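You operate a simulated robot arm through the tools that you are given. There is no shell and no other tool. Be economical: measure what you need, move in short steps, check, and stop when the job is done.

You run a simulated robot arm. Do the job below in one go: nothing can be reset, and whatever is moved stays where it is left.

TASK
Give the purple cup 3 strokes of starter and stir it in.
Fine: park the pipe before stirring; stir with the purple-handled stick, back in its holder after; leave the other cups; the cup stays on its plate.

Only the result counts: the job must be done as asked and must still hold three seconds after the hand-in. Knocking over, shifting, dropping, spilling or breaking anything else fails it.

THE ROBOT
A 7-joint arm with a two-finger parallel gripper, fixed in place. Base frame: the origin is at the foot of the arm, x ahead of it, y to its left, z up; the work surface is at about z = 0.4. Units: cm, rad, N and s.
With the tool pointing down near the work surface it reaches from about 22 to 58 cm from the base axis. Its first joint turns from -1.152 to 1.152 rad. Payload 2.5 kg.
The tool frame sits at the grasp point between the pads (the TCP): z along the fingers, y along the line on which they close. The tips reach 2.3 cm beyond it. The gripper opens to 9.4 cm. The fingers are 3.8 cm wide and 1 cm thick; the gripper's body (5.4 by 9.6 cm) begins 3.9 cm behind the TCP.
Orientation is told as [roll, pitch, yaw] about the base's x, y, z axes, in that order, counted from this pose: with the fingers straight down and closing along the base's y, the tool's x points along the base's -x, its y along +y and its z along -z.

THE INTERFACE
- The arm moves only by the tool arm_command. Its argument "increments" is one flat list of numbers, 7 for each row, row after row: the turn, a rotation vector about the base's x, y, z in rad, then the shift along the base's x, y, z in cm, then the closure in counts, from 0 (fully open) to 255 (shut). In form: [rx, ry, rz, x, y, z, claw, rx, ry, rz, x, y, z, claw, ...]. A call has 1 to 20 rows; each row is the pose to reach, as a shift and turn from the pose commanded when the call began. A row lasts 0.2 s, in which the tool goes at most 5 cm and 0.15 rad; a call with a longer step from one row to the next is refused whole, and so is a gripper value outside its range. Where a pose cannot be reached the arm comes as near as it can. A force on the tool above 40 N (or 10 N above the force at the start of the call, whichever is more), or a blocked arm, ends the call early, and 0.2 s more pass. The fingers move at their own pace (about 10.8 cm/s each) and stop on an object; they squeeze with about 37 N. The grip force told is the motor's: it shows also when the fingers shut on nothing. Time passes only in rows, and 0.2 s behind the last, so rows that repeat a pose let the fingers close. The reply holds the time, the measured pose of the TCP, the force on the tool along the base axes, the opening and the grip force, in the units named above and with some noise.
- Cameras (640 x 400 px; columns grow to the right, rows downward): "scene" is fixed at [12.67, -39.15, 55.77]; the picture's right is [0.79, -0.61, 0.00], its down [-0.29, -0.37, -0.88] and it looks along [0.54, 0.70, -0.47] (base axes); focal length 228 px, centre (320, 200). "wrist" rides on the gripper at [-3.9, 0, -4.4] in the tool frame; the picture's right is [0.00, -1.00, 0.00], its down [0.97, 0.00, -0.24] and it looks along [0.24, 0.00, 0.97] (tool axes); focal length 218 px, centre (320, 200).
- grab_frame(camera): a new picture of that camera. It takes no simulated time.
- probe_pixels(camera, pixels): for up to 12 pixels [column, row] of the newest picture of that camera ("zoom" is the newest enlarged one), the place [x, y, z] in the base frame of the surface seen there, good to about 0.2 cm, but the place of the scene camera against the robot may be out by one fixed shift of up to 2.5 cm in any direction. It takes no simulated time.
- inspect(camera, box): a new picture of the part [left, top, right, bottom] of that camera's present view, enlarged. It takes no simulated time.
- close_job(): hands the job in; it is judged then, once.

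Go step by step. Measure first, check grasps and placings, and put right what went wrong. The budget is 80 turns and 46 pictures, counting those below and the enlarged ones. Unless the task says otherwise, let go and move clear before handing in, and close with one line.

The tools are called after "Emit:" by a JSON object that holds its "op" and its "data". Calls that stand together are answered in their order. arm_command: Moves the arm, as the interface text tells. Its arguments: {"type":"object","properties":{"increments":{"type":"array","items":{"type":"number"}}},"required":["increments"]} The other tools are called the same way: grab_frame (camera) takes a picture; probe_pixels (camera, pixels) gives the place of the surface under pixels of a picture; inspect (camera, box) takes an enlarged picture of a part of a camera's view; close_job () hands the job in.

At the start:

```text
time_s: 0.0
tcp_pos: [33.89, 1.64, 48.76]
tcp_rot: [0.0, -0.001, 0.0]
wrist_force: [0.7, 0.2, -0.1]
finger_gap: 9.4
grasp_force: 0.0
```

scene: 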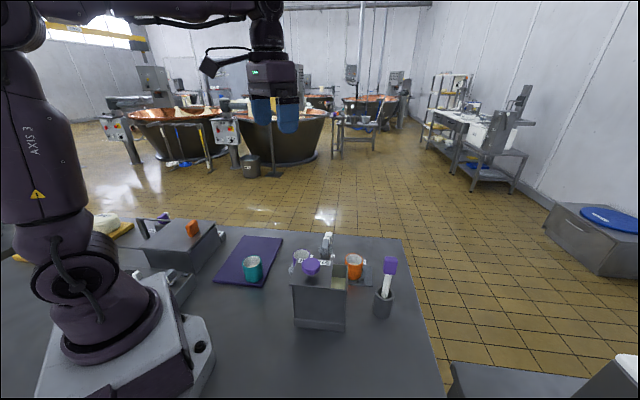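
wrist: 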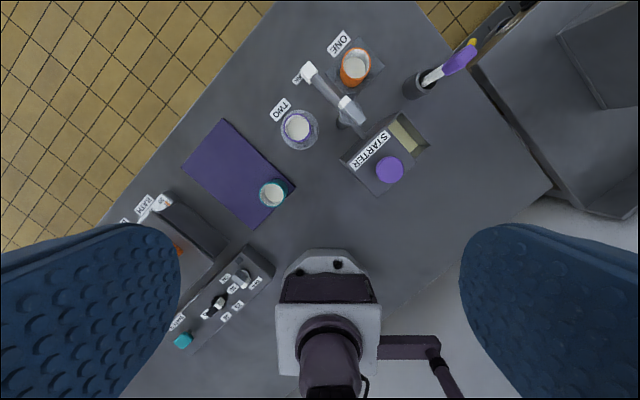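

The pictures show a starter box with a purple knob, a swinging pipe, cups at (355,65), (298,127) and (272,192), and a purple-handled stick in a holder at (420,85). I'll enlarge these areas for a closer look.

Emit:
{"op": "inspect", "data": {"camera": "wrist", "box": [240, 20, 500, 220]}}

Emit:
{"op": "inspect", "data": {"camera": "scene", "box": [210, 220, 430, 350]}}

Emit:
{"op": "inspect", "data": {"camera": "wrist", "box": [110, 180, 290, 360]}}

```text
2.00 times, centred on (370, 120) of wrist
```

zoom: 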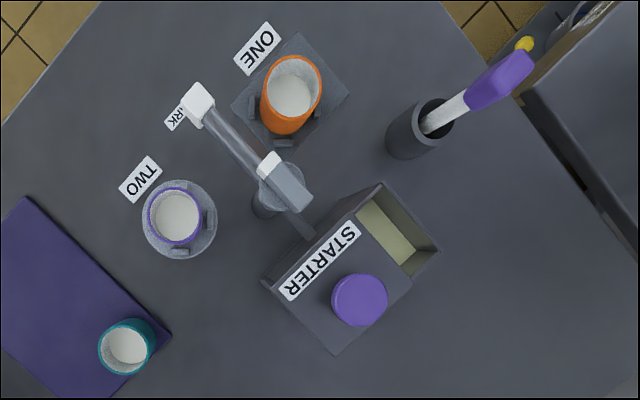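

```text
2.91 times, centred on (320, 285) of scene
```

zoom: 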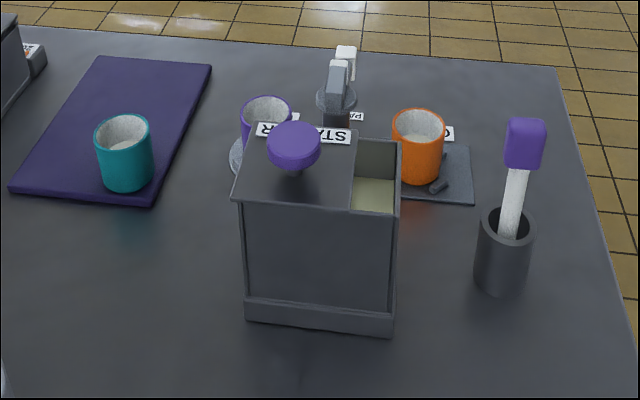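

```text
2.22 times, centred on (200, 270) of wrist
```

zoom: 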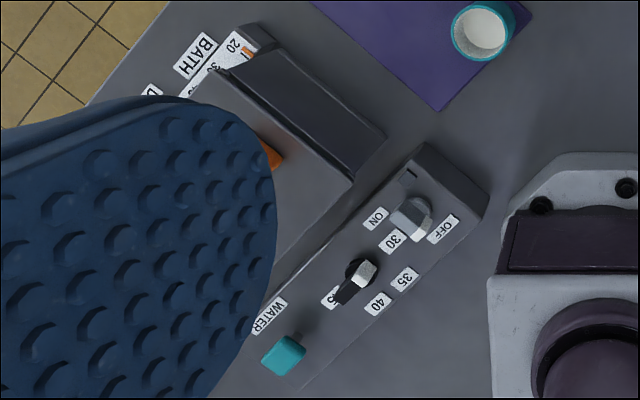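

The purple cup is TWO, at about (298,128). The pipe tip is at (308,72) on PARK, the pump knob at (390,170) and the stick handle at (460,60). I'll probe these.

Emit:
{"op": "probe_pixels", "data": {"camera": "wrist", "pixels": [[390, 170], [308, 71], [345, 102], [355, 113], [297, 128], [286, 123], [356, 66], [460, 60], [412, 88], [432, 78], [325, 90], [402, 130]]}}

Emit:
{"op": "inspect", "data": {"camera": "wrist", "box": [270, 50, 370, 150]}}

Emit:
{"op": "inspect", "data": {"camera": "scene", "box": [280, 225, 400, 300]}}

```text
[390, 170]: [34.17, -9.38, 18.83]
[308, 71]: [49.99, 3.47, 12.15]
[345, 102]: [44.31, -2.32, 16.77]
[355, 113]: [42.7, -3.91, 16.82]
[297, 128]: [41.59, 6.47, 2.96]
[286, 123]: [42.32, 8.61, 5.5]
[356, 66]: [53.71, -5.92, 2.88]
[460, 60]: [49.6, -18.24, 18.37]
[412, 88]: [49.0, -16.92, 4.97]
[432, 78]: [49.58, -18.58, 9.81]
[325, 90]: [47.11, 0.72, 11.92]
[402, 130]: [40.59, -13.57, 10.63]
```

```text
4.00 times, centred on (320, 100) of wrist
```

zoom: 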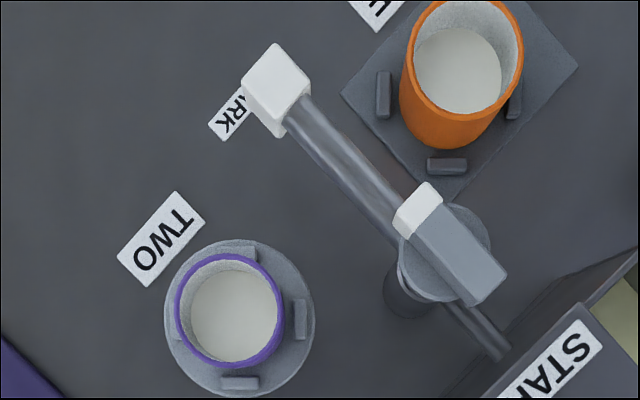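

```text
5.33 times, centred on (340, 262) of scene
```

zoom: 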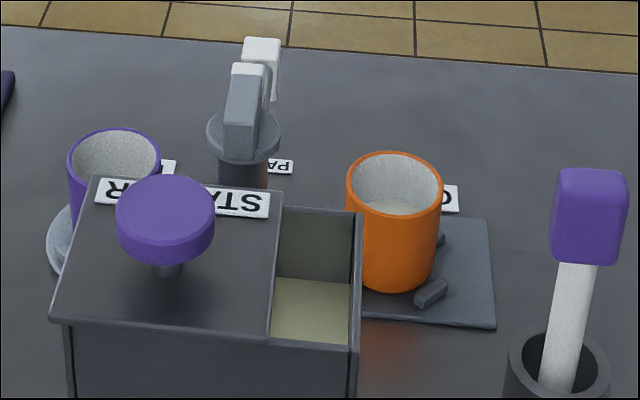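

The handle fin sits on top of the pivot column, so I need its outline, plus the nozzle, the pivot and the cup details. I'll probe those next.

Emit:
{"op": "probe_pixels", "data": {"camera": "wrist", "pixels": [[343, 104], [348, 98], [360, 123], [365, 118], [362, 105], [341, 112], [304, 70], [310, 64], [316, 72], [309, 78], [339, 125], [354, 112]]}}

Emit:
{"op": "probe_pixels", "data": {"camera": "wrist", "pixels": [[290, 116], [308, 117], [310, 134], [287, 138], [379, 170], [401, 170], [390, 158], [390, 181], [376, 140], [460, 70], [472, 48], [449, 70]]}}

Emit:
{"op": "probe_pixels", "data": {"camera": "zoom", "pixels": [[243, 150], [235, 75], [248, 100], [262, 45], [590, 185], [590, 240], [570, 300], [565, 370], [165, 195], [250, 140], [215, 135], [277, 135]]}}

```text
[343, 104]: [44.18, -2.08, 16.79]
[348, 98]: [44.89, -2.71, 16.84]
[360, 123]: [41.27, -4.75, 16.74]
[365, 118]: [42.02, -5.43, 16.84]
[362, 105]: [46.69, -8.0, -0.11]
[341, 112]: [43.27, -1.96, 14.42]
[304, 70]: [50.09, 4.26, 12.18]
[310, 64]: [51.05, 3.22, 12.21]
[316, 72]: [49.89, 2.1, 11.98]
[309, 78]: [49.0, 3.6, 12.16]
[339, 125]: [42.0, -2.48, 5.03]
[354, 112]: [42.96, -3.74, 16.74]
```

```text
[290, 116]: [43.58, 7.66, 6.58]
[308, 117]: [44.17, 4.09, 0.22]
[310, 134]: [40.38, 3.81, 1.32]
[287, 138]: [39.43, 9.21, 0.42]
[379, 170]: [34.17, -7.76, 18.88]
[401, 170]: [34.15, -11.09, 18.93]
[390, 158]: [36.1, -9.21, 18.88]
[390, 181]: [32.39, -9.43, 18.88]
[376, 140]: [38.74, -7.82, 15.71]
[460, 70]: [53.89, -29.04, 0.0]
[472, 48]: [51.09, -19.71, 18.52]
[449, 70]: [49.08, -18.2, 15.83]
```

```text
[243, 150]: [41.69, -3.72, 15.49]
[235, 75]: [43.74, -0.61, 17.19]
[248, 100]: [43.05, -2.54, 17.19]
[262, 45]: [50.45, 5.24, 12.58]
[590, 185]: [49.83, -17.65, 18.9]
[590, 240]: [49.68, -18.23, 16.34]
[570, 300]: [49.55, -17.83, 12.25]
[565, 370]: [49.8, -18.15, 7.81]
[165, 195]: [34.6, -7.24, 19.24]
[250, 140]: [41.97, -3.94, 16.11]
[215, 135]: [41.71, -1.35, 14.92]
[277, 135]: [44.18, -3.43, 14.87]
```

The fin handle runs from (44.6,-2.4) to (41.6,-5.1), so it is centred near (43.1,-3.7) with its top at z 16.8. The pipe must swing about +55° to reach the purple cup at (41.3,6.2). I'll move above the fin with the fingers aligned across it and look again.

Emit:
{"op": "arm_command", "data": {"increments": [0, 0, 0.13, 1.6, -0.9, -3.8, 0, 0, 0, 0.26, 3.1, -1.8, -7.6, 0, 0, 0, 0.39, 4.6, -2.7, -11.4, 0, 0, 0, 0.52, 6.2, -3.6, -15.2, 0, 0, 0, 0.64, 7.8, -4.5, -19, 0, 0, 0, 0.74, 9.2, -5.3, -21.8, 0, 0, 0, 0.74, 9.2, -5.3, -21.8, 0]}}

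Emit:
{"op": "grab_frame", "data": {"camera": "wrist"}}

```text
time_s: 1.6
tcp_pos: [43.29, -3.73, 26.9]
tcp_rot: [0.001, 0.0, 0.741]
wrist_force: [-0.4, 0.4, 0.0]
finger_gap: 9.39
grasp_force: 0.0
```

```text
38 pictures are left
```

wrist: 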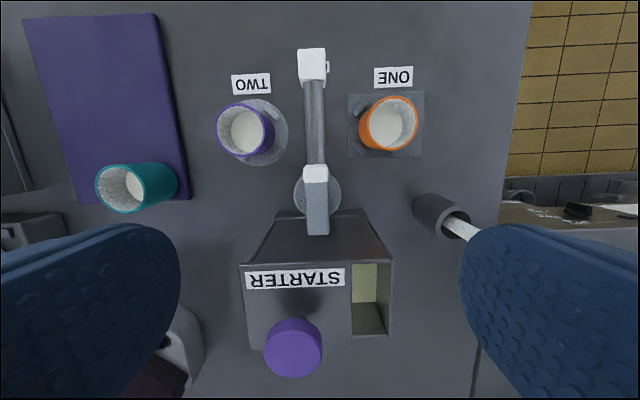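

The fin is now in line with the image, from (315,170) to (318,232). I'll probe its edges and the cups close up.

Emit:
{"op": "probe_pixels", "data": {"camera": "wrist", "pixels": [[306, 168], [325, 168], [307, 208], [327, 208], [316, 190], [300, 185], [312, 52], [312, 78], [222, 120], [264, 120], [244, 106], [246, 150]]}}

Emit:
{"op": "inspect", "data": {"camera": "wrist", "box": [200, 30, 440, 250]}}

```text
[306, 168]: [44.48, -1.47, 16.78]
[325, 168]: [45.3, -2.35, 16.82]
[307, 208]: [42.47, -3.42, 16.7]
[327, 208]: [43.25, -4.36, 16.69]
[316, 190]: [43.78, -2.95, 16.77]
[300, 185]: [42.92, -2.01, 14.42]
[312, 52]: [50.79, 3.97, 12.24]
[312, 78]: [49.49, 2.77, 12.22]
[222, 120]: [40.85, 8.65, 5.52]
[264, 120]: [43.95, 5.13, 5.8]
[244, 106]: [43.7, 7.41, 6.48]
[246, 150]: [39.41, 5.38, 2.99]
```

```text
1.82 times, centred on (320, 140) of wrist
```

zoom: 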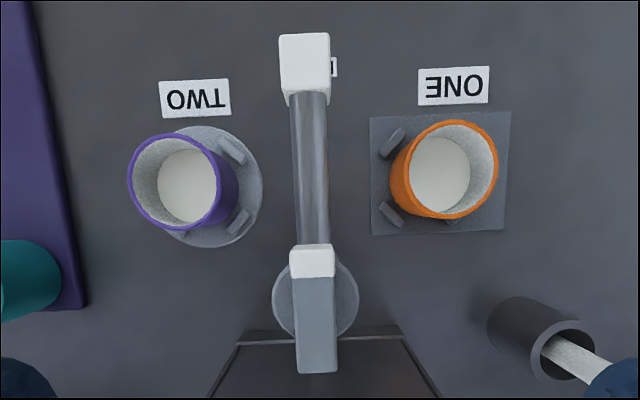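

The fin's centreline gives an angle of about 45° with the pivot near (43.2,-3.5). Next I'll descend over the fin with the fingers half closed, then grip.

Emit:
{"op": "arm_command", "data": {"increments": [0, 0, 0.045, 0.05, 0.2, -2, 140, 0, 0, 0.045, 0.05, 0.2, -5, 140, 0, 0, 0.045, 0.05, 0.2, -8, 140, 0, 0, 0.045, 0.05, 0.2, -9.6, 140, 0, 0, 0.045, 0.05, 0.2, -9.6, 140]}}

Emit:
{"op": "inspect", "data": {"camera": "wrist", "box": [200, 100, 440, 400]}}

```text
time_s: 2.8
tcp_pos: [43.3, -3.44, 17.41]
tcp_rot: [-0.001, 0.0, 0.787]
wrist_force: [0.1, -0.6, 0.1]
finger_gap: 4.22
grasp_force: 0.1
```

```text
1.33 times, centred on (320, 250) of wrist
```

zoom: 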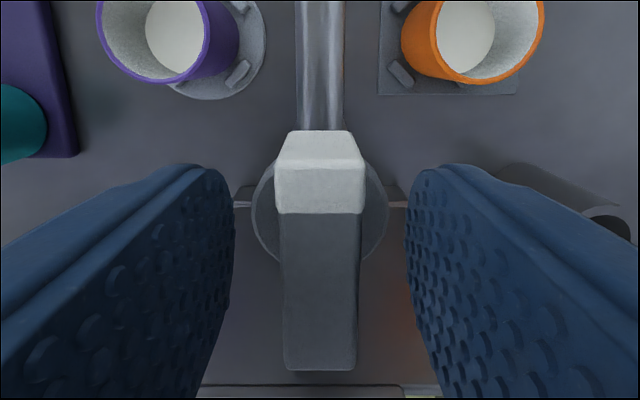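

The fin sits centred between the fingers, so I'll close on it.

Emit:
{"op": "arm_command", "data": {"increments": [0, 0, 0, 0, 0, 0, 255, 0, 0, 0, 0, 0, 0, 255, 0, 0, 0, 0, 0, 0, 255]}}

```text
time_s: 3.6
tcp_pos: [43.35, -3.45, 17.21]
tcp_rot: [-0.001, -0.001, 0.786]
wrist_force: [1.6, -0.2, -6.3]
finger_gap: 1.61
grasp_force: 45.0
```

The grip is firm at a 1.6 cm gap. I'll swing in small steps about the pivot.

Emit:
{"op": "arm_command", "data": {"increments": [0, 0, 0.1, 0, 0, 0, 255, 0, 0, 0.2, 0, 0, 0, 255, 0, 0, 0.3, 0, 0, 0, 255, 0, 0, 0.4, 0, 0, 0, 255, 0, 0, 0.5, 0, 0, 0, 255, 0, 0, 0.5, 0, 0, 0, 255]}}

Emit:
{"op": "grab_frame", "data": {"camera": "scene"}}

```text
time_s: 5.0
tcp_pos: [43.18, -3.27, 17.35]
tcp_rot: [0.001, -0.003, 1.287]
wrist_force: [17.3, 6.9, -30.8]
finger_gap: 1.61
grasp_force: 45.0
```

```text
35 pictures are left
```

scene: 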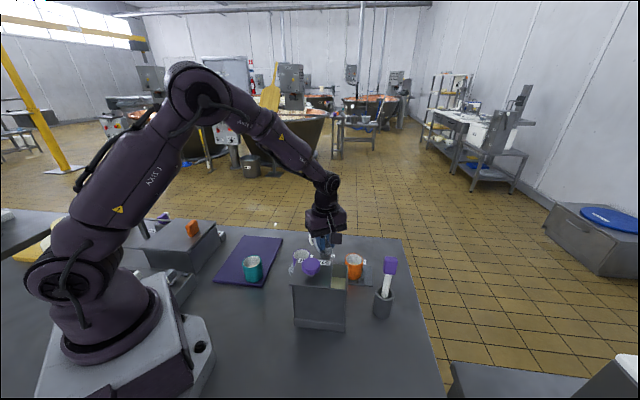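

The force has risen to about 31 N in z. I'll check in the wrist view whether the pipe has followed.

Emit:
{"op": "grab_frame", "data": {"camera": "wrist"}}

```text
34 pictures are left
```

wrist: 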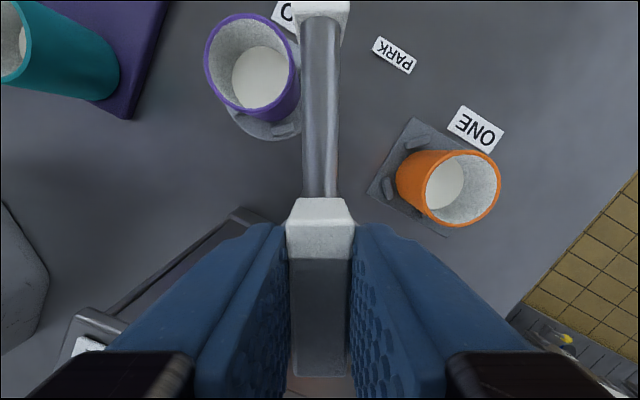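

The pipe followed the turn. I'll ease the side load with a small correction toward the pull, then finish the swing.

Emit:
{"op": "arm_command", "data": {"increments": [0, 0, 0.0, 0.1, 0.05, -0.15, 255, 0, 0, 0.1, 0.1, 0.05, -0.15, 255, 0, 0, 0.2, 0.1, 0.05, -0.15, 255, 0, 0, 0.3, 0.1, 0.05, -0.15, 255, 0, 0, 0.4, 0.1, 0.05, -0.15, 255, 0, 0, 0.46, 0.1, 0.05, -0.15, 255, 0, 0, 0.46, 0.1, 0.05, -0.15, 255]}}

Emit:
{"op": "grab_frame", "data": {"camera": "wrist"}}

```text
time_s: 6.0
tcp_pos: [43.15, -3.24, 17.27]
tcp_rot: [0.009, 0.001, 1.577]
wrist_force: [-4.4, 1.4, 2.7]
finger_gap: 1.59
grasp_force: 44.9
stopped in row 5: the force on the tool passed its limit (the readings are from after the stop); the commanded pose is now the measured one
```

```text
33 pictures are left
```

wrist: 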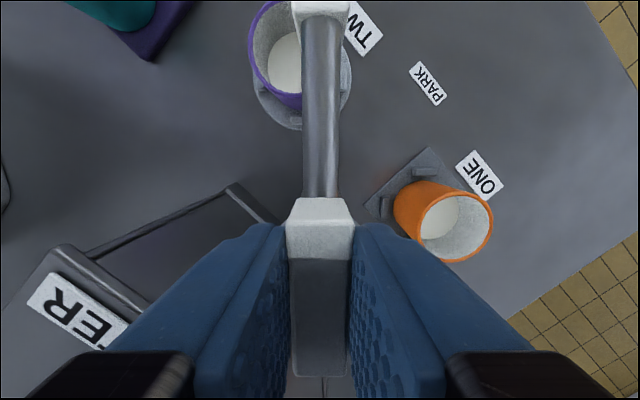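

The forces have reset and the yaw is now 1.577. I need roughly 0.16 rad more.

Emit:
{"op": "arm_command", "data": {"increments": [0, 0, 0.06, 0, 0, 0, 255, 0, 0, 0.12, 0, 0, 0, 255, 0, 0, 0.165, 0, 0, 0, 255, 0, 0, 0.165, 0, 0, 0, 255]}}

Emit:
{"op": "grab_frame", "data": {"camera": "wrist"}}

```text
time_s: 7.0
tcp_pos: [43.07, -3.34, 17.28]
tcp_rot: [0.008, 0.001, 1.744]
wrist_force: [-18.4, 3.0, 18.6]
finger_gap: 1.59
grasp_force: 44.8
```

```text
32 pictures are left
```

wrist: 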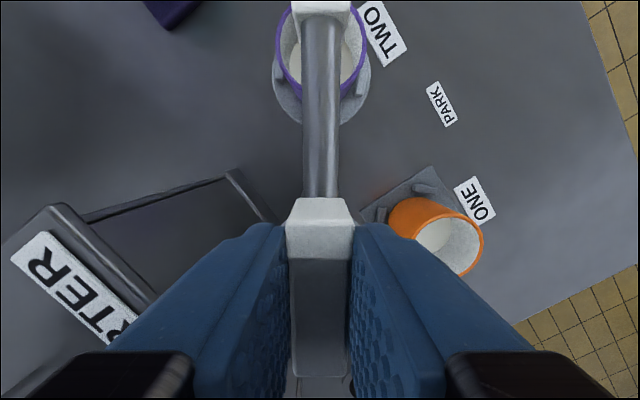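

The pipe is centred over the purple cup. I'll release it, rise, and look from above.

Emit:
{"op": "arm_command", "data": {"increments": [0, 0, 0, 0, 0, 0, 140, 0, 0, 0, 0, 0, 0, 140, 0, 0, 0, 0, 0, 3, 140, 0, 0, 0, 0, 0, 7, 140, 0, 0, -0.15, -2, 0, 11, 140, 0, 0, -0.3, -4, -1, 14, 140, 0, 0, -0.45, -6, -2, 17, 140, 0, 0, -0.6, -8, -3, 19, 140, 0, 0, -0.75, -9, -4, 20, 140, 0, 0, -0.9, -9, -5, 20, 140, 0, 0, -1.05, -9, -6, 20, 140, 0, 0, -1.2, -9, -6, 20, 140, 0, 0, -1.35, -9, -6, 20, 140, 0, 0, -1.5, -9, -6, 20, 255, 0, 0, -1.64, -9, -6, 20, 255, 0, 0, -1.742, -9, -6, 20, 255, 0, 0, -1.742, -9, -6, 20, 255]}}

Emit:
{"op": "grab_frame", "data": {"camera": "wrist"}}

```text
time_s: 10.6
tcp_pos: [34.16, -9.22, 37.3]
tcp_rot: [0.007, 0.001, -0.002]
wrist_force: [-0.1, 0.1, -0.1]
finger_gap: 0.01
grasp_force: 36.8
```

```text
31 pictures are left
```

wrist: 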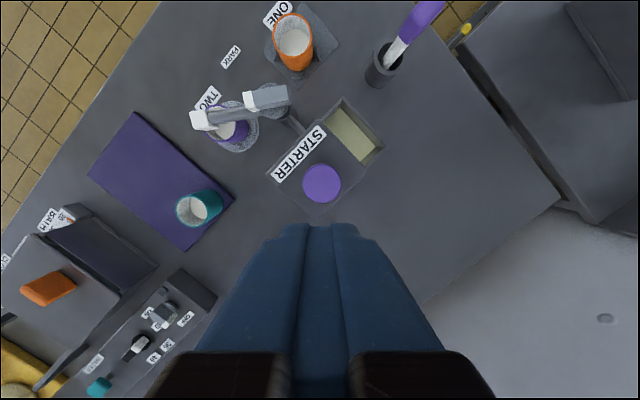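

The pipe stayed over TWO. I'll probe the knob at (322,183) and the nozzle at (200,120).

Emit:
{"op": "probe_pixels", "data": {"camera": "wrist", "pixels": [[322, 183], [304, 183], [340, 183], [322, 166], [322, 199], [200, 120], [192, 112], [206, 128], [284, 93], [250, 98], [340, 205], [236, 132]]}}

Emit:
{"op": "inspect", "data": {"camera": "wrist", "box": [170, 60, 390, 240]}}

Emit:
{"op": "inspect", "data": {"camera": "scene", "box": [280, 225, 400, 300]}}

```text
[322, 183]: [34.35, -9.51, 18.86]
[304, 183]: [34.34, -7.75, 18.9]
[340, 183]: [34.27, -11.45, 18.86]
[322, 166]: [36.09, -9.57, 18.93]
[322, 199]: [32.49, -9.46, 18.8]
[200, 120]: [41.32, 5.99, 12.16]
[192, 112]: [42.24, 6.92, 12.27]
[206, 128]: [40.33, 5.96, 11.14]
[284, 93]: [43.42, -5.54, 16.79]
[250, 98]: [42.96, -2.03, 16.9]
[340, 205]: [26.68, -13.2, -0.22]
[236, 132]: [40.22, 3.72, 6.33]
```

```text
2.22 times, centred on (280, 150) of wrist
```

zoom: 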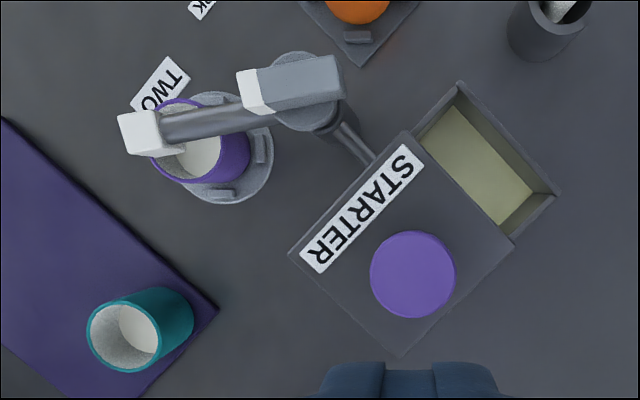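

```text
5.33 times, centred on (340, 262) of scene
```

zoom: 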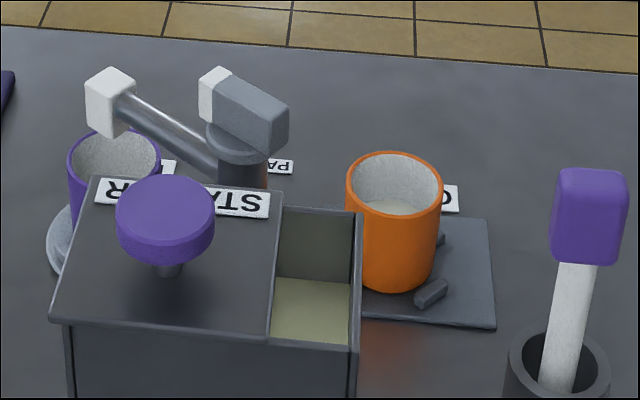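

The nozzle, with its top at (41.3,6.3), is over the cup centre. Now I'll come down just above the knob at (34.3,-9.5) with closed fingers.

Emit:
{"op": "arm_command", "data": {"increments": [0, 0, 0, 0.12, -0.25, -4, 255, 0, 0, 0, 0.12, -0.25, -8, 255, 0, 0, 0, 0.12, -0.25, -12, 255, 0, 0, 0, 0.12, -0.25, -15, 255, 0, 0, 0, 0.12, -0.25, -15.4, 255, 0, 0, 0, 0.12, -0.25, -15.4, 255]}}

```text
time_s: 12.0
tcp_pos: [34.22, -9.49, 21.87]
tcp_rot: [0.006, 0.002, 0.0]
wrist_force: [-0.5, 0.4, 0.7]
finger_gap: 0.03
grasp_force: 37.0
```

The tips are about 0.7 cm above the knob. First press: down slowly until the stop or the planned depth.

Emit:
{"op": "arm_command", "data": {"increments": [0, 0, 0, 0, 0, -0.4, 255, 0, 0, 0, 0, 0, -0.7, 255, 0, 0, 0, 0, 0, -1.0, 255, 0, 0, 0, 0, 0, -1.3, 255, 0, 0, 0, 0, 0, -1.6, 255, 0, 0, 0, 0, 0, -1.9, 255, 0, 0, 0, 0, 0, -2.1, 255, 0, 0, 0, 0, 0, -2.3, 255]}}

Emit:
{"op": "inspect", "data": {"camera": "scene", "box": [280, 225, 400, 300]}}

```text
time_s: 13.8
tcp_pos: [34.34, -9.6, 19.55]
tcp_rot: [0.008, 0.002, 0.0]
wrist_force: [1.3, -1.1, 9.0]
finger_gap: 0.01
grasp_force: 36.7
```

```text
5.33 times, centred on (340, 262) of scene
```

zoom: 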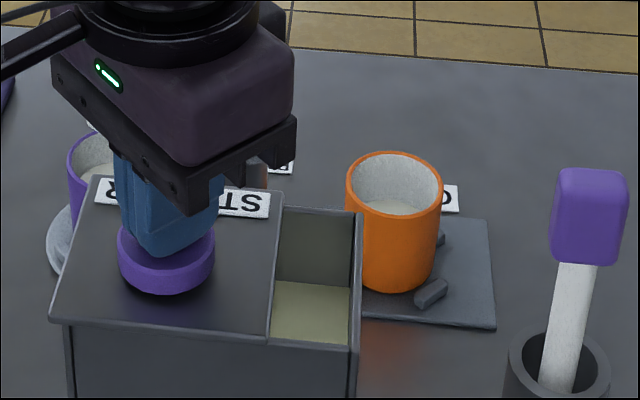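

The knob has gone down 1.6 cm with a 9 N spring load and no hard stop yet. I'll keep pressing to find the bottom.

Emit:
{"op": "arm_command", "data": {"increments": [0, 0, 0, 0, 0, -0.15, 255, 0, 0, 0, 0, 0, -0.3, 255, 0, 0, 0, 0, 0, -0.45, 255, 0, 0, 0, 0, 0, -0.6, 255]}}

```text
time_s: 14.6
tcp_pos: [34.31, -9.61, 19.44]
tcp_rot: [0.005, -0.002, -0.001]
wrist_force: [-10.2, 1.7, 26.4]
finger_gap: 0.0
grasp_force: 37.1
stopped in row 3: the force on the tool passed its limit (the readings are from after the stop); the commanded pose is now the measured one
```

The bottom is at TCP z≈19.4, so that was one full stroke. I'll rise clear and check that the knob returns and the cup has filled a little.

Emit:
{"op": "arm_command", "data": {"increments": [0, 0, 0, 0, 0, 0.6, 255, 0, 0, 0, 0, 0, 1.2, 255, 0, 0, 0, 0, 0, 1.8, 255, 0, 0, 0, 0, 0, 2.4, 255, 0, 0, 0, 0, 0, 2.8, 255, 0, 0, 0, 0, 0, 2.8, 255, 0, 0, 0, 0, 0, 2.8, 255]}}

Emit:
{"op": "inspect", "data": {"camera": "scene", "box": [280, 225, 400, 300]}}

```text
time_s: 16.2
tcp_pos: [34.23, -9.53, 22.11]
tcp_rot: [0.004, -0.001, 0.0]
wrist_force: [-0.8, 0.7, 0.4]
finger_gap: 0.0
grasp_force: 37.3
```

```text
5.33 times, centred on (340, 262) of scene
```

zoom: 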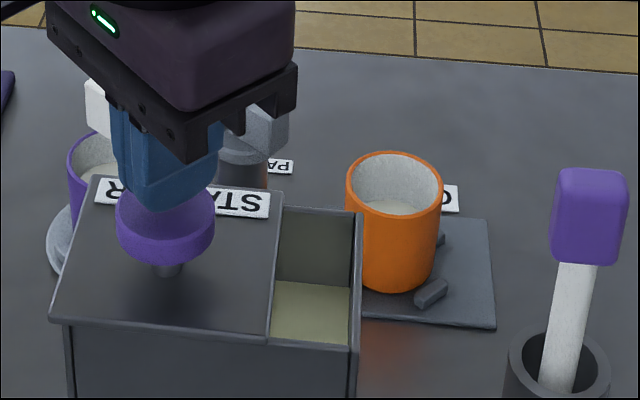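

The knob came back up. Second press goes down to the bottom stop.

Emit:
{"op": "arm_command", "data": {"increments": [0, 0, 0, 0, 0, -0.6, 255, 0, 0, 0, 0, 0, -1.0, 255, 0, 0, 0, 0, 0, -1.4, 255, 0, 0, 0, 0, 0, -1.8, 255, 0, 0, 0, 0, 0, -2.2, 255, 0, 0, 0, 0, 0, -2.5, 255, 0, 0, 0, 0, 0, -2.7, 255, 0, 0, 0, 0, 0, -2.85, 255, 0, 0, 0, 0, 0, -3.0, 255, 0, 0, 0, 0, 0, -3.15, 255]}}

```text
time_s: 18.1
tcp_pos: [34.3, -9.56, 19.57]
tcp_rot: [0.006, -0.003, 0.0]
wrist_force: [-9.5, 2.0, 27.3]
finger_gap: 0.0
grasp_force: 37.2
stopped in row 9: the force on the tool passed its limit (the readings are from after the stop); the commanded pose is now the measured one
```

The bottom was reached again. I'll rise and look at the cup to see how far the level has changed.

Emit:
{"op": "arm_command", "data": {"increments": [0, 0, 0, 0, 0, 0.6, 255, 0, 0, 0, 0, 0, 1.2, 255, 0, 0, 0, 0, 0, 1.8, 255, 0, 0, 0, 0, 0, 2.4, 255, 0, 0, 0, 0, 0, 2.6, 255, 0, 0, 0, 0, 0, 2.6, 255, 0, 0, 0, 0, 0, 2.6, 255]}}

Emit:
{"op": "grab_frame", "data": {"camera": "wrist"}}

```text
time_s: 19.7
tcp_pos: [34.27, -9.55, 21.98]
tcp_rot: [0.005, 0.0, -0.001]
wrist_force: [0.3, 0.2, -0.4]
finger_gap: 0.0
grasp_force: 36.9
```

```text
26 pictures are left
```

wrist: 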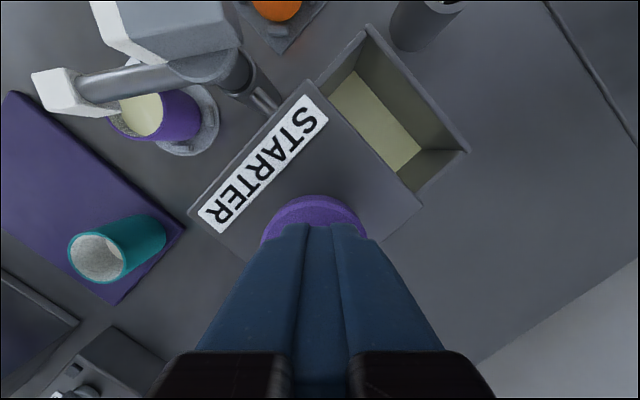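

The liquid in the purple cup at (140,112) is now yellowish. I'll measure its level and then do the third press.

Emit:
{"op": "probe_pixels", "data": {"camera": "wrist", "pixels": [[140, 112], [150, 108], [312, 205], [380, 120]]}}

Emit:
{"op": "arm_command", "data": {"increments": [0, 0, 0, 0, 0, -0.6, 255, 0, 0, 0, 0, 0, -1.0, 255, 0, 0, 0, 0, 0, -1.4, 255, 0, 0, 0, 0, 0, -1.8, 255, 0, 0, 0, 0, 0, -2.2, 255, 0, 0, 0, 0, 0, -2.5, 255, 0, 0, 0, 0, 0, -2.7, 255, 0, 0, 0, 0, 0, -2.85, 255, 0, 0, 0, 0, 0, -3.0, 255, 0, 0, 0, 0, 0, -3.15, 255]}}

```text
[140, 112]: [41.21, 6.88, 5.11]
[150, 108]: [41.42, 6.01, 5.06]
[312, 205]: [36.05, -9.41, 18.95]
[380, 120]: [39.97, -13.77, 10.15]
```

```text
time_s: 21.4
tcp_pos: [34.39, -9.51, 19.41]
tcp_rot: [0.006, -0.002, -0.001]
wrist_force: [-8.9, 2.4, 24.9]
finger_gap: 0.0
grasp_force: 37.4
stopped in row 8: the force on the tool passed its limit (the readings are from after the stop); the commanded pose is now the measured one
```

The level went from 3.0 to 5.1 after two strokes, and the third press also bottomed. I'll rise well clear and check the level.

Emit:
{"op": "arm_command", "data": {"increments": [0, 0, 0, 0, 0, 0.6, 255, 0, 0, 0, 0, 0, 1.2, 255, 0, 0, 0, 0, 0, 1.8, 255, 0, 0, 0, 0, 0, 2.4, 255, 0, 0, 0, 0, 0, 4, 255, 0, 0, 0, 0, 0, 7, 255, 0, 0, 0, 0, 0, 10, 255, 0, 0, 0, 0, 0, 10, 255]}}

Emit:
{"op": "grab_frame", "data": {"camera": "wrist"}}

```text
time_s: 23.2
tcp_pos: [34.32, -9.56, 29.34]
tcp_rot: [0.005, 0.001, 0.0]
wrist_force: [0.5, 0.6, 0.9]
finger_gap: 0.02
grasp_force: 36.8
```

```text
25 pictures are left
```

wrist: 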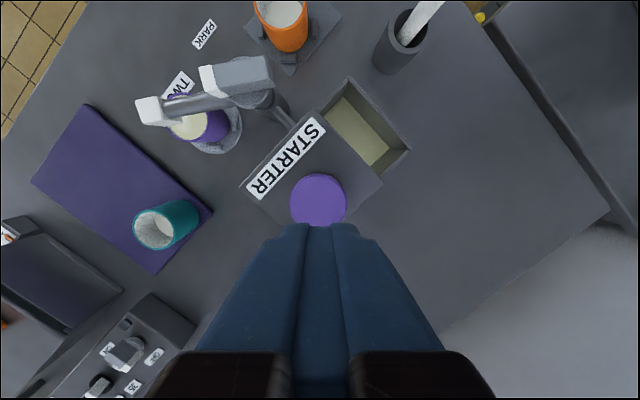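

Emit:
{"op": "inspect", "data": {"camera": "wrist", "box": [120, 50, 280, 170]}}

Emit:
{"op": "probe_pixels", "data": {"camera": "wrist", "pixels": [[185, 128], [180, 132], [208, 120], [237, 62], [262, 80], [240, 92], [283, 12], [206, 128]]}}

```text
3.33 times, centred on (200, 110) of wrist
```

zoom: 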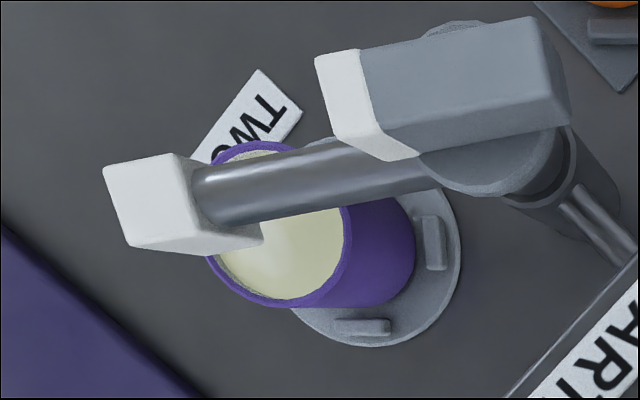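

```text
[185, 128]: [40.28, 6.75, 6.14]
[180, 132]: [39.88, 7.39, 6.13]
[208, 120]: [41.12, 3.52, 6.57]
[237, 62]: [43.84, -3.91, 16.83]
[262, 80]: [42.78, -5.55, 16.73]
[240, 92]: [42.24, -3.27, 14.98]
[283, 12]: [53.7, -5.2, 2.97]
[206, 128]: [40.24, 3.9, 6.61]
```

The level is 6.14, consistent with three equal strokes of about 1.05 cm each, and the rim is at 6.6. Next I'll park the pipe, first getting above the fin with yaw 1.74.

Emit:
{"op": "arm_command", "data": {"increments": [0, 0, 0.14, 1, 1, 0, 140, 0, 0, 0.28, 2, 2, 0, 140, 0, 0, 0.42, 3, 3, 0, 140, 0, 0, 0.56, 4, 4, 0, 140, 0, 0, 0.7, 5, 5, 0, 140, 0, 0, 0.84, 6, 6, 0, 140, 0, 0, 0.98, 7, 6.08, 0, 140, 0, 0, 1.12, 8, 6.08, 0, 140, 0, 0, 1.26, 8.9, 6.08, 0, 140, 0, 0, 1.4, 8.9, 6.08, -1, 140, 0, 0, 1.54, 8.9, 6.08, -3, 140, 0, 0, 1.68, 8.9, 6.08, -4, 140, 0, 0, 1.745, 8.9, 6.08, -5, 140, 0, 0, 1.745, 8.9, 6.08, -5, 140]}}

Emit:
{"op": "grab_frame", "data": {"camera": "wrist"}}

```text
time_s: 26.2
tcp_pos: [43.19, -3.46, 24.27]
tcp_rot: [0.005, 0.0, 1.746]
wrist_force: [0.7, 0.1, 0.4]
finger_gap: 4.26
grasp_force: 0.1
```

```text
23 pictures are left
```

wrist: 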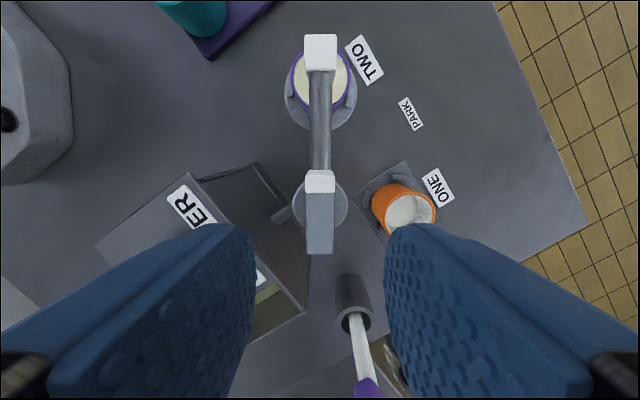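

The fin lines up at (320,215). I'll descend and grip.

Emit:
{"op": "arm_command", "data": {"increments": [0, 0, 0, 0, 0, -3, 140, 0, 0, 0, 0, 0, -6, 140, 0, 0, 0, 0, 0, -7, 140, 0, 0, 0, 0, 0, -7, 140, 0, 0, 0, 0, 0, -7, 255, 0, 0, 0, 0, 0, -7, 255, 0, 0, 0, 0, 0, -7, 255]}}

```text
time_s: 27.8
tcp_pos: [43.14, -3.62, 17.46]
tcp_rot: [0.007, 0.0, 1.744]
wrist_force: [-13.0, 0.3, 2.7]
finger_gap: 1.59
grasp_force: 44.8
```

The grip is good. I'll swing back toward PARK, slightly easing the load.

Emit:
{"op": "arm_command", "data": {"increments": [0, 0, -0.08, -0.06, 0, 0, 255, 0, 0, -0.16, -0.06, 0, 0, 255, 0, 0, -0.24, -0.06, 0, 0, 255, 0, 0, -0.32, -0.06, 0, 0, 255, 0, 0, -0.4, -0.06, 0, 0, 255, 0, 0, -0.48, -0.06, 0, 0, 255, 0, 0, -0.48, -0.06, 0, 0, 255]}}

```text
time_s: 29.4
tcp_pos: [43.13, -3.37, 17.29]
tcp_rot: [0.004, -0.003, 1.264]
wrist_force: [5.6, 6.9, -23.5]
finger_gap: 1.6
grasp_force: 45.5
```

Emit:
{"op": "arm_command", "data": {"increments": [0, 0, 0, 0.03, 0.03, -0.1, 255, 0, 0, -0.08, 0.03, 0.03, -0.1, 255, 0, 0, -0.16, 0.03, 0.03, -0.1, 255, 0, 0, -0.24, 0.05, 0.03, -0.1, 255, 0, 0, -0.32, 0.05, 0.03, -0.1, 255, 0, 0, -0.4, 0.05, 0.03, -0.1, 255, 0, 0, -0.48, 0.05, 0.03, -0.1, 255, 0, 0, -0.48, 0.05, 0.03, -0.1, 255]}}

Emit:
{"op": "grab_frame", "data": {"camera": "wrist"}}

```text
time_s: 31.2
tcp_pos: [43.19, -3.48, 17.2]
tcp_rot: [0.005, 0.0, 0.782]
wrist_force: [-1.2, 7.7, 1.0]
finger_gap: 1.6
grasp_force: 45.0
```

```text
22 pictures are left
```

wrist: 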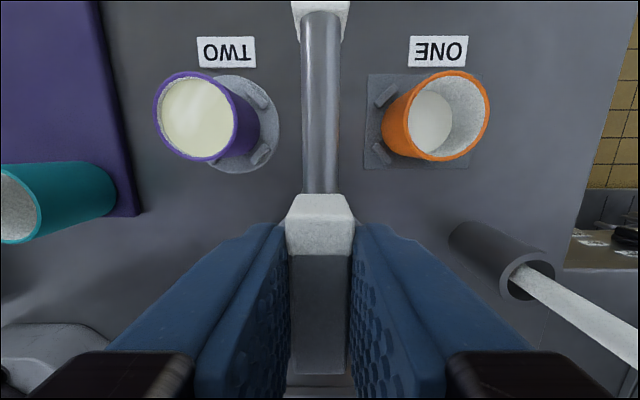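

The pipe is back on PARK at yaw 0.78. I'll release it, rise and move off toward the stick for a view.

Emit:
{"op": "arm_command", "data": {"increments": [0, 0, 0, 0, 0, 0, 140, 0, 0, 0, 0, 0, 0, 140, 0, 0, 0, 0, 0, 4, 140, 0, 0, 0, 0, 0, 8, 140, 0, 0, -0.13, 0, -1.5, 12, 140, 0, 0, -0.26, 0, -3, 15, 60, 0, 0, -0.39, 0, -4.5, 17, 60, 0, 0, -0.52, 0, -6, 18, 60, 0, 0, -0.65, 0, -7.5, 18, 60, 0, 0, -0.782, 0, -9, 18, 60, 0, 0, -0.782, 0, -9, 18, 60]}}

Emit:
{"op": "grab_frame", "data": {"camera": "wrist"}}

```text
time_s: 33.6
tcp_pos: [43.23, -12.59, 35.22]
tcp_rot: [0.005, 0.001, 0.001]
wrist_force: [-0.4, -0.7, 0.0]
finger_gap: 7.19
grasp_force: 0.0
```

```text
21 pictures are left
```

wrist: 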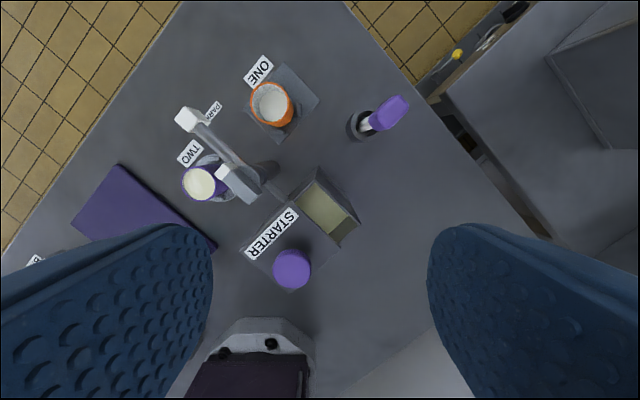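

Emit:
{"op": "inspect", "data": {"camera": "wrist", "box": [330, 80, 430, 150]}}

Emit:
{"op": "inspect", "data": {"camera": "scene", "box": [360, 250, 420, 325]}}

Emit:
{"op": "probe_pixels", "data": {"camera": "wrist", "pixels": [[401, 100], [395, 97], [407, 103], [376, 121], [366, 126], [349, 128], [355, 112], [357, 136], [388, 108], [394, 118], [376, 112], [384, 125]]}}

```text
5.71 times, centred on (380, 115) of wrist
```

zoom: 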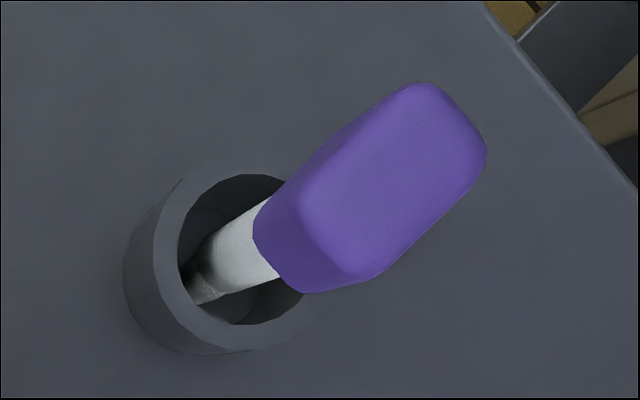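

```text
5.33 times, centred on (390, 288) of scene
```

zoom: 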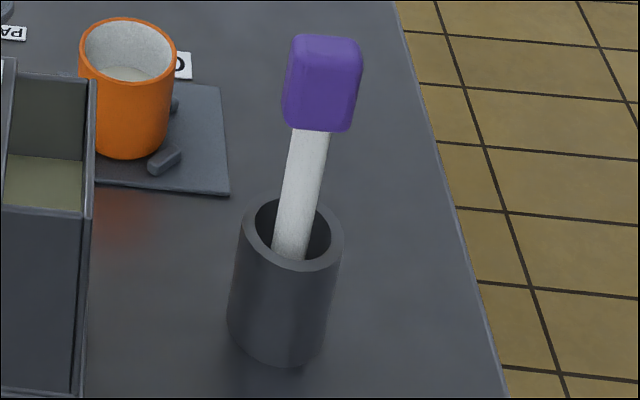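

```text
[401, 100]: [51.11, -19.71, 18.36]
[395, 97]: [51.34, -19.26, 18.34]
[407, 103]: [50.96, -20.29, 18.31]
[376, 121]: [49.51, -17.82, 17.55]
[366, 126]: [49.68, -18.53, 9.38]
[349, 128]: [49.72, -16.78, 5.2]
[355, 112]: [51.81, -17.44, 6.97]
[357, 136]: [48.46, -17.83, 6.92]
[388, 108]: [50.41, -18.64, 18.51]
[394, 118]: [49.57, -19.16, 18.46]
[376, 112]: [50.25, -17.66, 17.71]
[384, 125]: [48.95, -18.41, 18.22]
```

The handle is about 2.5×1.5 cm with its centre near (50.2,-19.1), top at z 18.4, and its long axis at -45°. The holder rim is at z 7. I'll go above it with yaw -0.785 so the fingers close across the short side.

Emit:
{"op": "arm_command", "data": {"increments": [0, 0, -0.13, 1.2, -1.1, -1, 90, 0, 0, -0.26, 2.4, -2.2, -3, 90, 0, 0, -0.39, 3.6, -3.3, -5, 90, 0, 0, -0.52, 4.8, -4.4, -7, 90, 0, 0, -0.65, 6, -5.5, -8.5, 90, 0, 0, -0.787, 6.97, -6.5, -10.2, 90, 0, 0, -0.787, 6.97, -6.5, -10.2, 90]}}

Emit:
{"op": "grab_frame", "data": {"camera": "wrist"}}

```text
time_s: 35.2
tcp_pos: [50.33, -18.91, 25.05]
tcp_rot: [0.005, -0.002, -0.787]
wrist_force: [-0.2, 0.7, 0.0]
finger_gap: 6.07
grasp_force: 0.1
```

```text
18 pictures are left
```

wrist: 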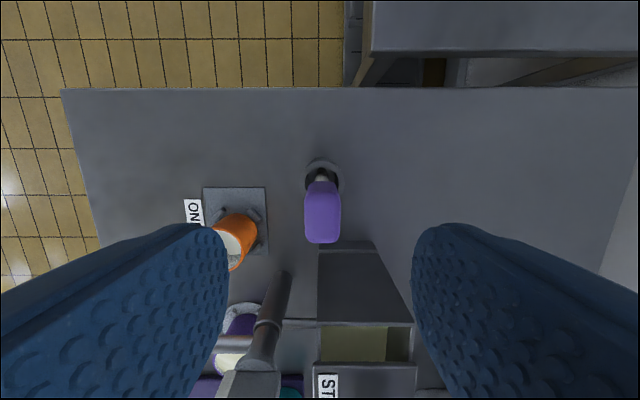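

The handle is aligned with the fingers at (322,215). I'll probe its top corners and the holder rim.

Emit:
{"op": "probe_pixels", "data": {"camera": "wrist", "pixels": [[322, 215], [308, 215], [337, 215], [322, 196], [322, 238], [322, 184], [321, 176], [305, 176], [337, 174], [322, 162]]}}

Emit:
{"op": "inspect", "data": {"camera": "wrist", "box": [280, 150, 364, 260]}}

```text
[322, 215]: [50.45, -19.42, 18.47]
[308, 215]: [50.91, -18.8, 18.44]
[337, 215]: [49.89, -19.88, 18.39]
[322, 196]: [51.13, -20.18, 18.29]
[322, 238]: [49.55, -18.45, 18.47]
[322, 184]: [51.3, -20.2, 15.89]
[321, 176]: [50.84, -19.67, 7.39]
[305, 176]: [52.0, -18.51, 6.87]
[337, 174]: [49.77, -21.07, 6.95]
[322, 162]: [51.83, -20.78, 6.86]
```

```text
3.64 times, centred on (322, 205) of wrist
```

zoom: 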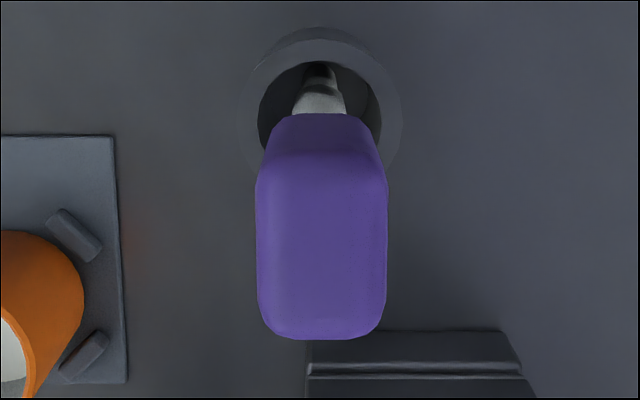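

The handle centre is about (50.35,-19.3), nearly over the holder centre, so the stick stands upright. I'll shift slightly, go down and grip.

Emit:
{"op": "arm_command", "data": {"increments": [0, 0, 0, 0.15, -0.29, -3, 90, 0, 0, 0, 0.15, -0.29, -6, 90, 0, 0, 0, 0.15, -0.29, -8.1, 90, 0, 0, 0, 0.15, -0.29, -8.1, 90, 0, 0, 0, 0.15, -0.29, -8.1, 255, 0, 0, 0, 0.15, -0.29, -8.1, 255, 0, 0, 0, 0.15, -0.29, -8.1, 255, 0, 0, 0, 0.15, -0.29, -8.1, 255]}}

Emit:
{"op": "grab_frame", "data": {"camera": "wrist"}}

```text
time_s: 37.0
tcp_pos: [50.24, -19.17, 16.91]
tcp_rot: [0.006, 0.0, -0.784]
wrist_force: [-0.5, -0.2, 0.0]
finger_gap: 1.93
grasp_force: 37.3
```

```text
16 pictures are left
```

wrist: 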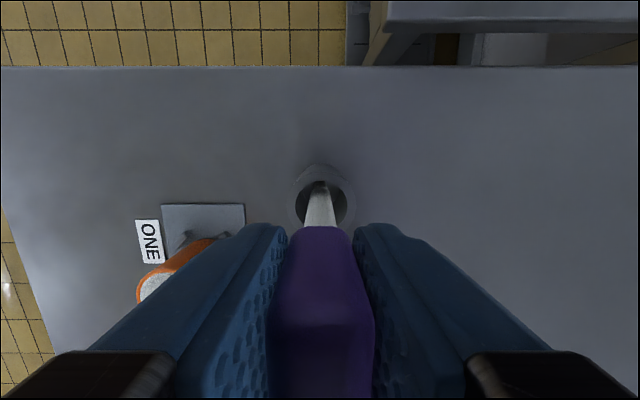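

It is gripped at 1.93 cm with no side load. I'll lift straight up 18 cm and check the stick's lower end.

Emit:
{"op": "arm_command", "data": {"increments": [0, 0, 0, 0, 0, 1, 255, 0, 0, 0, 0, 0, 3, 255, 0, 0, 0, 0, 0, 6, 255, 0, 0, 0, 0, 0, 9, 255, 0, 0, 0, 0, 0, 12, 255, 0, 0, 0, 0, 0, 15, 255, 0, 0, 0, 0, 0, 18, 255, 0, 0, 0, 0, 0, 18, 255]}}

Emit:
{"op": "inspect", "data": {"camera": "scene", "box": [280, 160, 440, 320]}}

```text
time_s: 38.8
tcp_pos: [50.14, -19.21, 35.0]
tcp_rot: [0.004, 0.0, -0.784]
wrist_force: [-0.1, 0.9, -0.7]
finger_gap: 1.94
grasp_force: 36.6
```

```text
2.50 times, centred on (360, 240) of scene
```

zoom: 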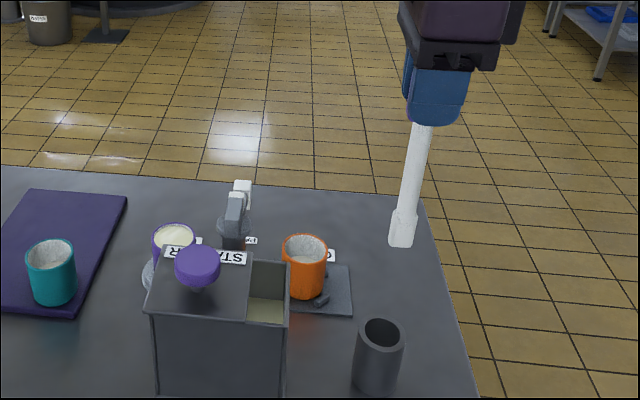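

The stick is held and has a wider paddle end near zoom (402,243). I'll probe it for length and tilt.

Emit:
{"op": "probe_pixels", "data": {"camera": "zoom", "pixels": [[401, 244], [393, 241], [410, 243], [403, 215], [412, 170], [421, 130], [378, 322], [440, 118], [362, 330], [400, 330]]}}

```text
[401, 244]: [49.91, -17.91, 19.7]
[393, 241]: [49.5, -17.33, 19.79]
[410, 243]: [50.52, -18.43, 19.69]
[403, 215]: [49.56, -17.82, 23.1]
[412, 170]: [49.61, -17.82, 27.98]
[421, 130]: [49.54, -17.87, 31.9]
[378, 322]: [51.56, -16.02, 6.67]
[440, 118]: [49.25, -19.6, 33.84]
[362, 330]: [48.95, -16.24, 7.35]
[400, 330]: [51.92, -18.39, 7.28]
```

The tip is about 15.7 cm below the TCP and the stick hangs straight. I'll carry it at this height to over the purple cup's centre (41.55,6.4).

Emit:
{"op": "arm_command", "data": {"increments": [0, 0, 0, -0.5, 1.5, 1, 255, 0, 0, 0, -1.7, 5, 1, 255, 0, 0, 0, -2.9, 8.5, 1, 255, 0, 0, 0, -4.1, 12, 1, 255, 0, 0, 0, -5.3, 15.5, 1, 255, 0, 0, 0, -6.5, 19, 1, 255, 0, 0, 0, -7.7, 22.5, 1, 255, 0, 0, 0, -8.4, 24.8, 1, 255, 0, 0, 0, -8.7, 25.6, 0, 255, 0, 0, 0, -8.7, 25.6, -3, 255, 0, 0, 0, -8.7, 25.6, -6, 255, 0, 0, 0, -8.7, 25.6, -8, 255, 0, 0, 0, -8.7, 25.6, -8, 255]}}

Emit:
{"op": "grab_frame", "data": {"camera": "wrist"}}

Emit:
{"op": "inspect", "data": {"camera": "scene", "box": [260, 190, 380, 290]}}

```text
time_s: 41.6
tcp_pos: [41.52, 6.4, 27.03]
tcp_rot: [0.005, 0.0, -0.784]
wrist_force: [0.0, 0.8, 0.1]
finger_gap: 1.89
grasp_force: 37.1
```

```text
14 pictures are left
```

wrist: 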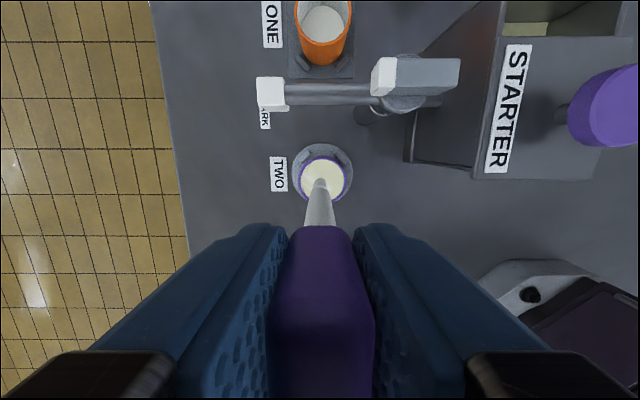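

```text
4.00 times, centred on (320, 240) of scene
```

zoom: 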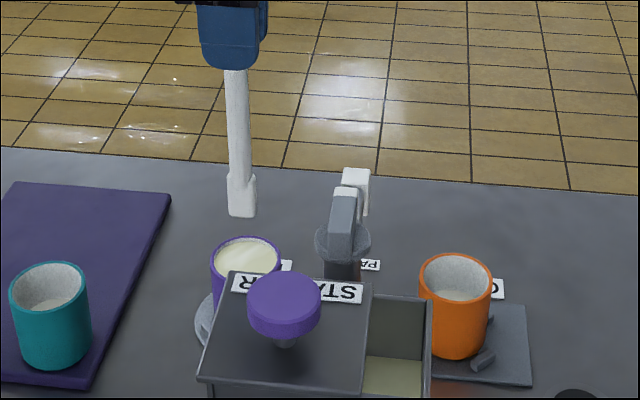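

The stick tip at column 320 lines up with the cup centre at column 322. I'll lower it slowly into the cup to a tip height of about 2.6.

Emit:
{"op": "arm_command", "data": {"increments": [0, 0, 0, 0, 0, -1.5, 255, 0, 0, 0, 0, 0, -3, 255, 0, 0, 0, 0, 0, -4.5, 255, 0, 0, 0, 0, 0, -5.5, 255, 0, 0, 0, 0, 0, -6.5, 255, 0, 0, 0, 0, 0, -7.5, 255, 0, 0, 0, 0, 0, -8.2, 255, 0, 0, 0, 0, 0, -8.7, 255, 0, 0, 0, 0, 0, -8.7, 255]}}

Emit:
{"op": "grab_frame", "data": {"camera": "wrist"}}

```text
time_s: 43.6
tcp_pos: [41.62, 6.4, 18.17]
tcp_rot: [0.004, 0.001, -0.784]
wrist_force: [-0.4, 0.2, -1.3]
finger_gap: 1.93
grasp_force: 37.2
```

```text
12 pictures are left
```

wrist: 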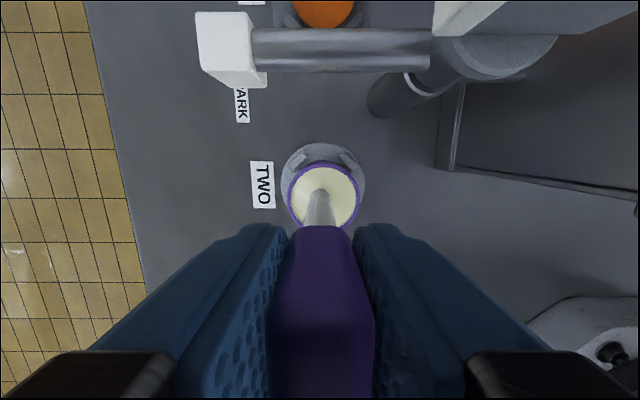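

The stick stands in the liquid near the cup centre with no contact force. I'll stir with gentle circles of 0.9 cm radius, two loops, and check the force.

Emit:
{"op": "arm_command", "data": {"increments": [0, 0, 0, 0.4, -0.05, 0, 255, 0, 0, 0, 0.8, -0.1, 0, 255, 0, 0, 0, 0.54, 0.54, 0, 255, 0, 0, 0, -0.1, 0.8, 0, 255, 0, 0, 0, -0.74, 0.54, 0, 255, 0, 0, 0, -1.0, -0.1, 0, 255, 0, 0, 0, -0.74, -0.74, 0, 255, 0, 0, 0, -0.1, -1.0, 0, 255, 0, 0, 0, 0.54, -0.74, 0, 255, 0, 0, 0, 0.8, -0.1, 0, 255, 0, 0, 0, 0.54, 0.54, 0, 255, 0, 0, 0, -0.1, 0.8, 0, 255, 0, 0, 0, -0.74, 0.54, 0, 255, 0, 0, 0, -1.0, -0.1, 0, 255, 0, 0, 0, -0.74, -0.74, 0, 255, 0, 0, 0, -0.1, -1.0, 0, 255, 0, 0, 0, 0.54, -0.74, 0, 255, 0, 0, 0, 0.8, -0.1, 0, 255, 0, 0, 0, 0.4, -0.1, 0, 255, 0, 0, 0, -0.1, -0.1, 0, 255]}}

Emit:
{"op": "grab_frame", "data": {"camera": "wrist"}}

```text
time_s: 47.8
tcp_pos: [41.46, 6.17, 18.18]
tcp_rot: [0.006, 0.001, -0.786]
wrist_force: [-0.4, -0.7, -0.5]
finger_gap: 1.94
grasp_force: 37.6
```

```text
11 pictures are left
```

wrist: 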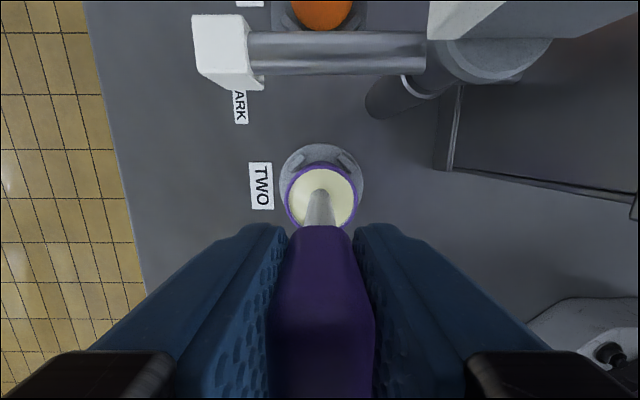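

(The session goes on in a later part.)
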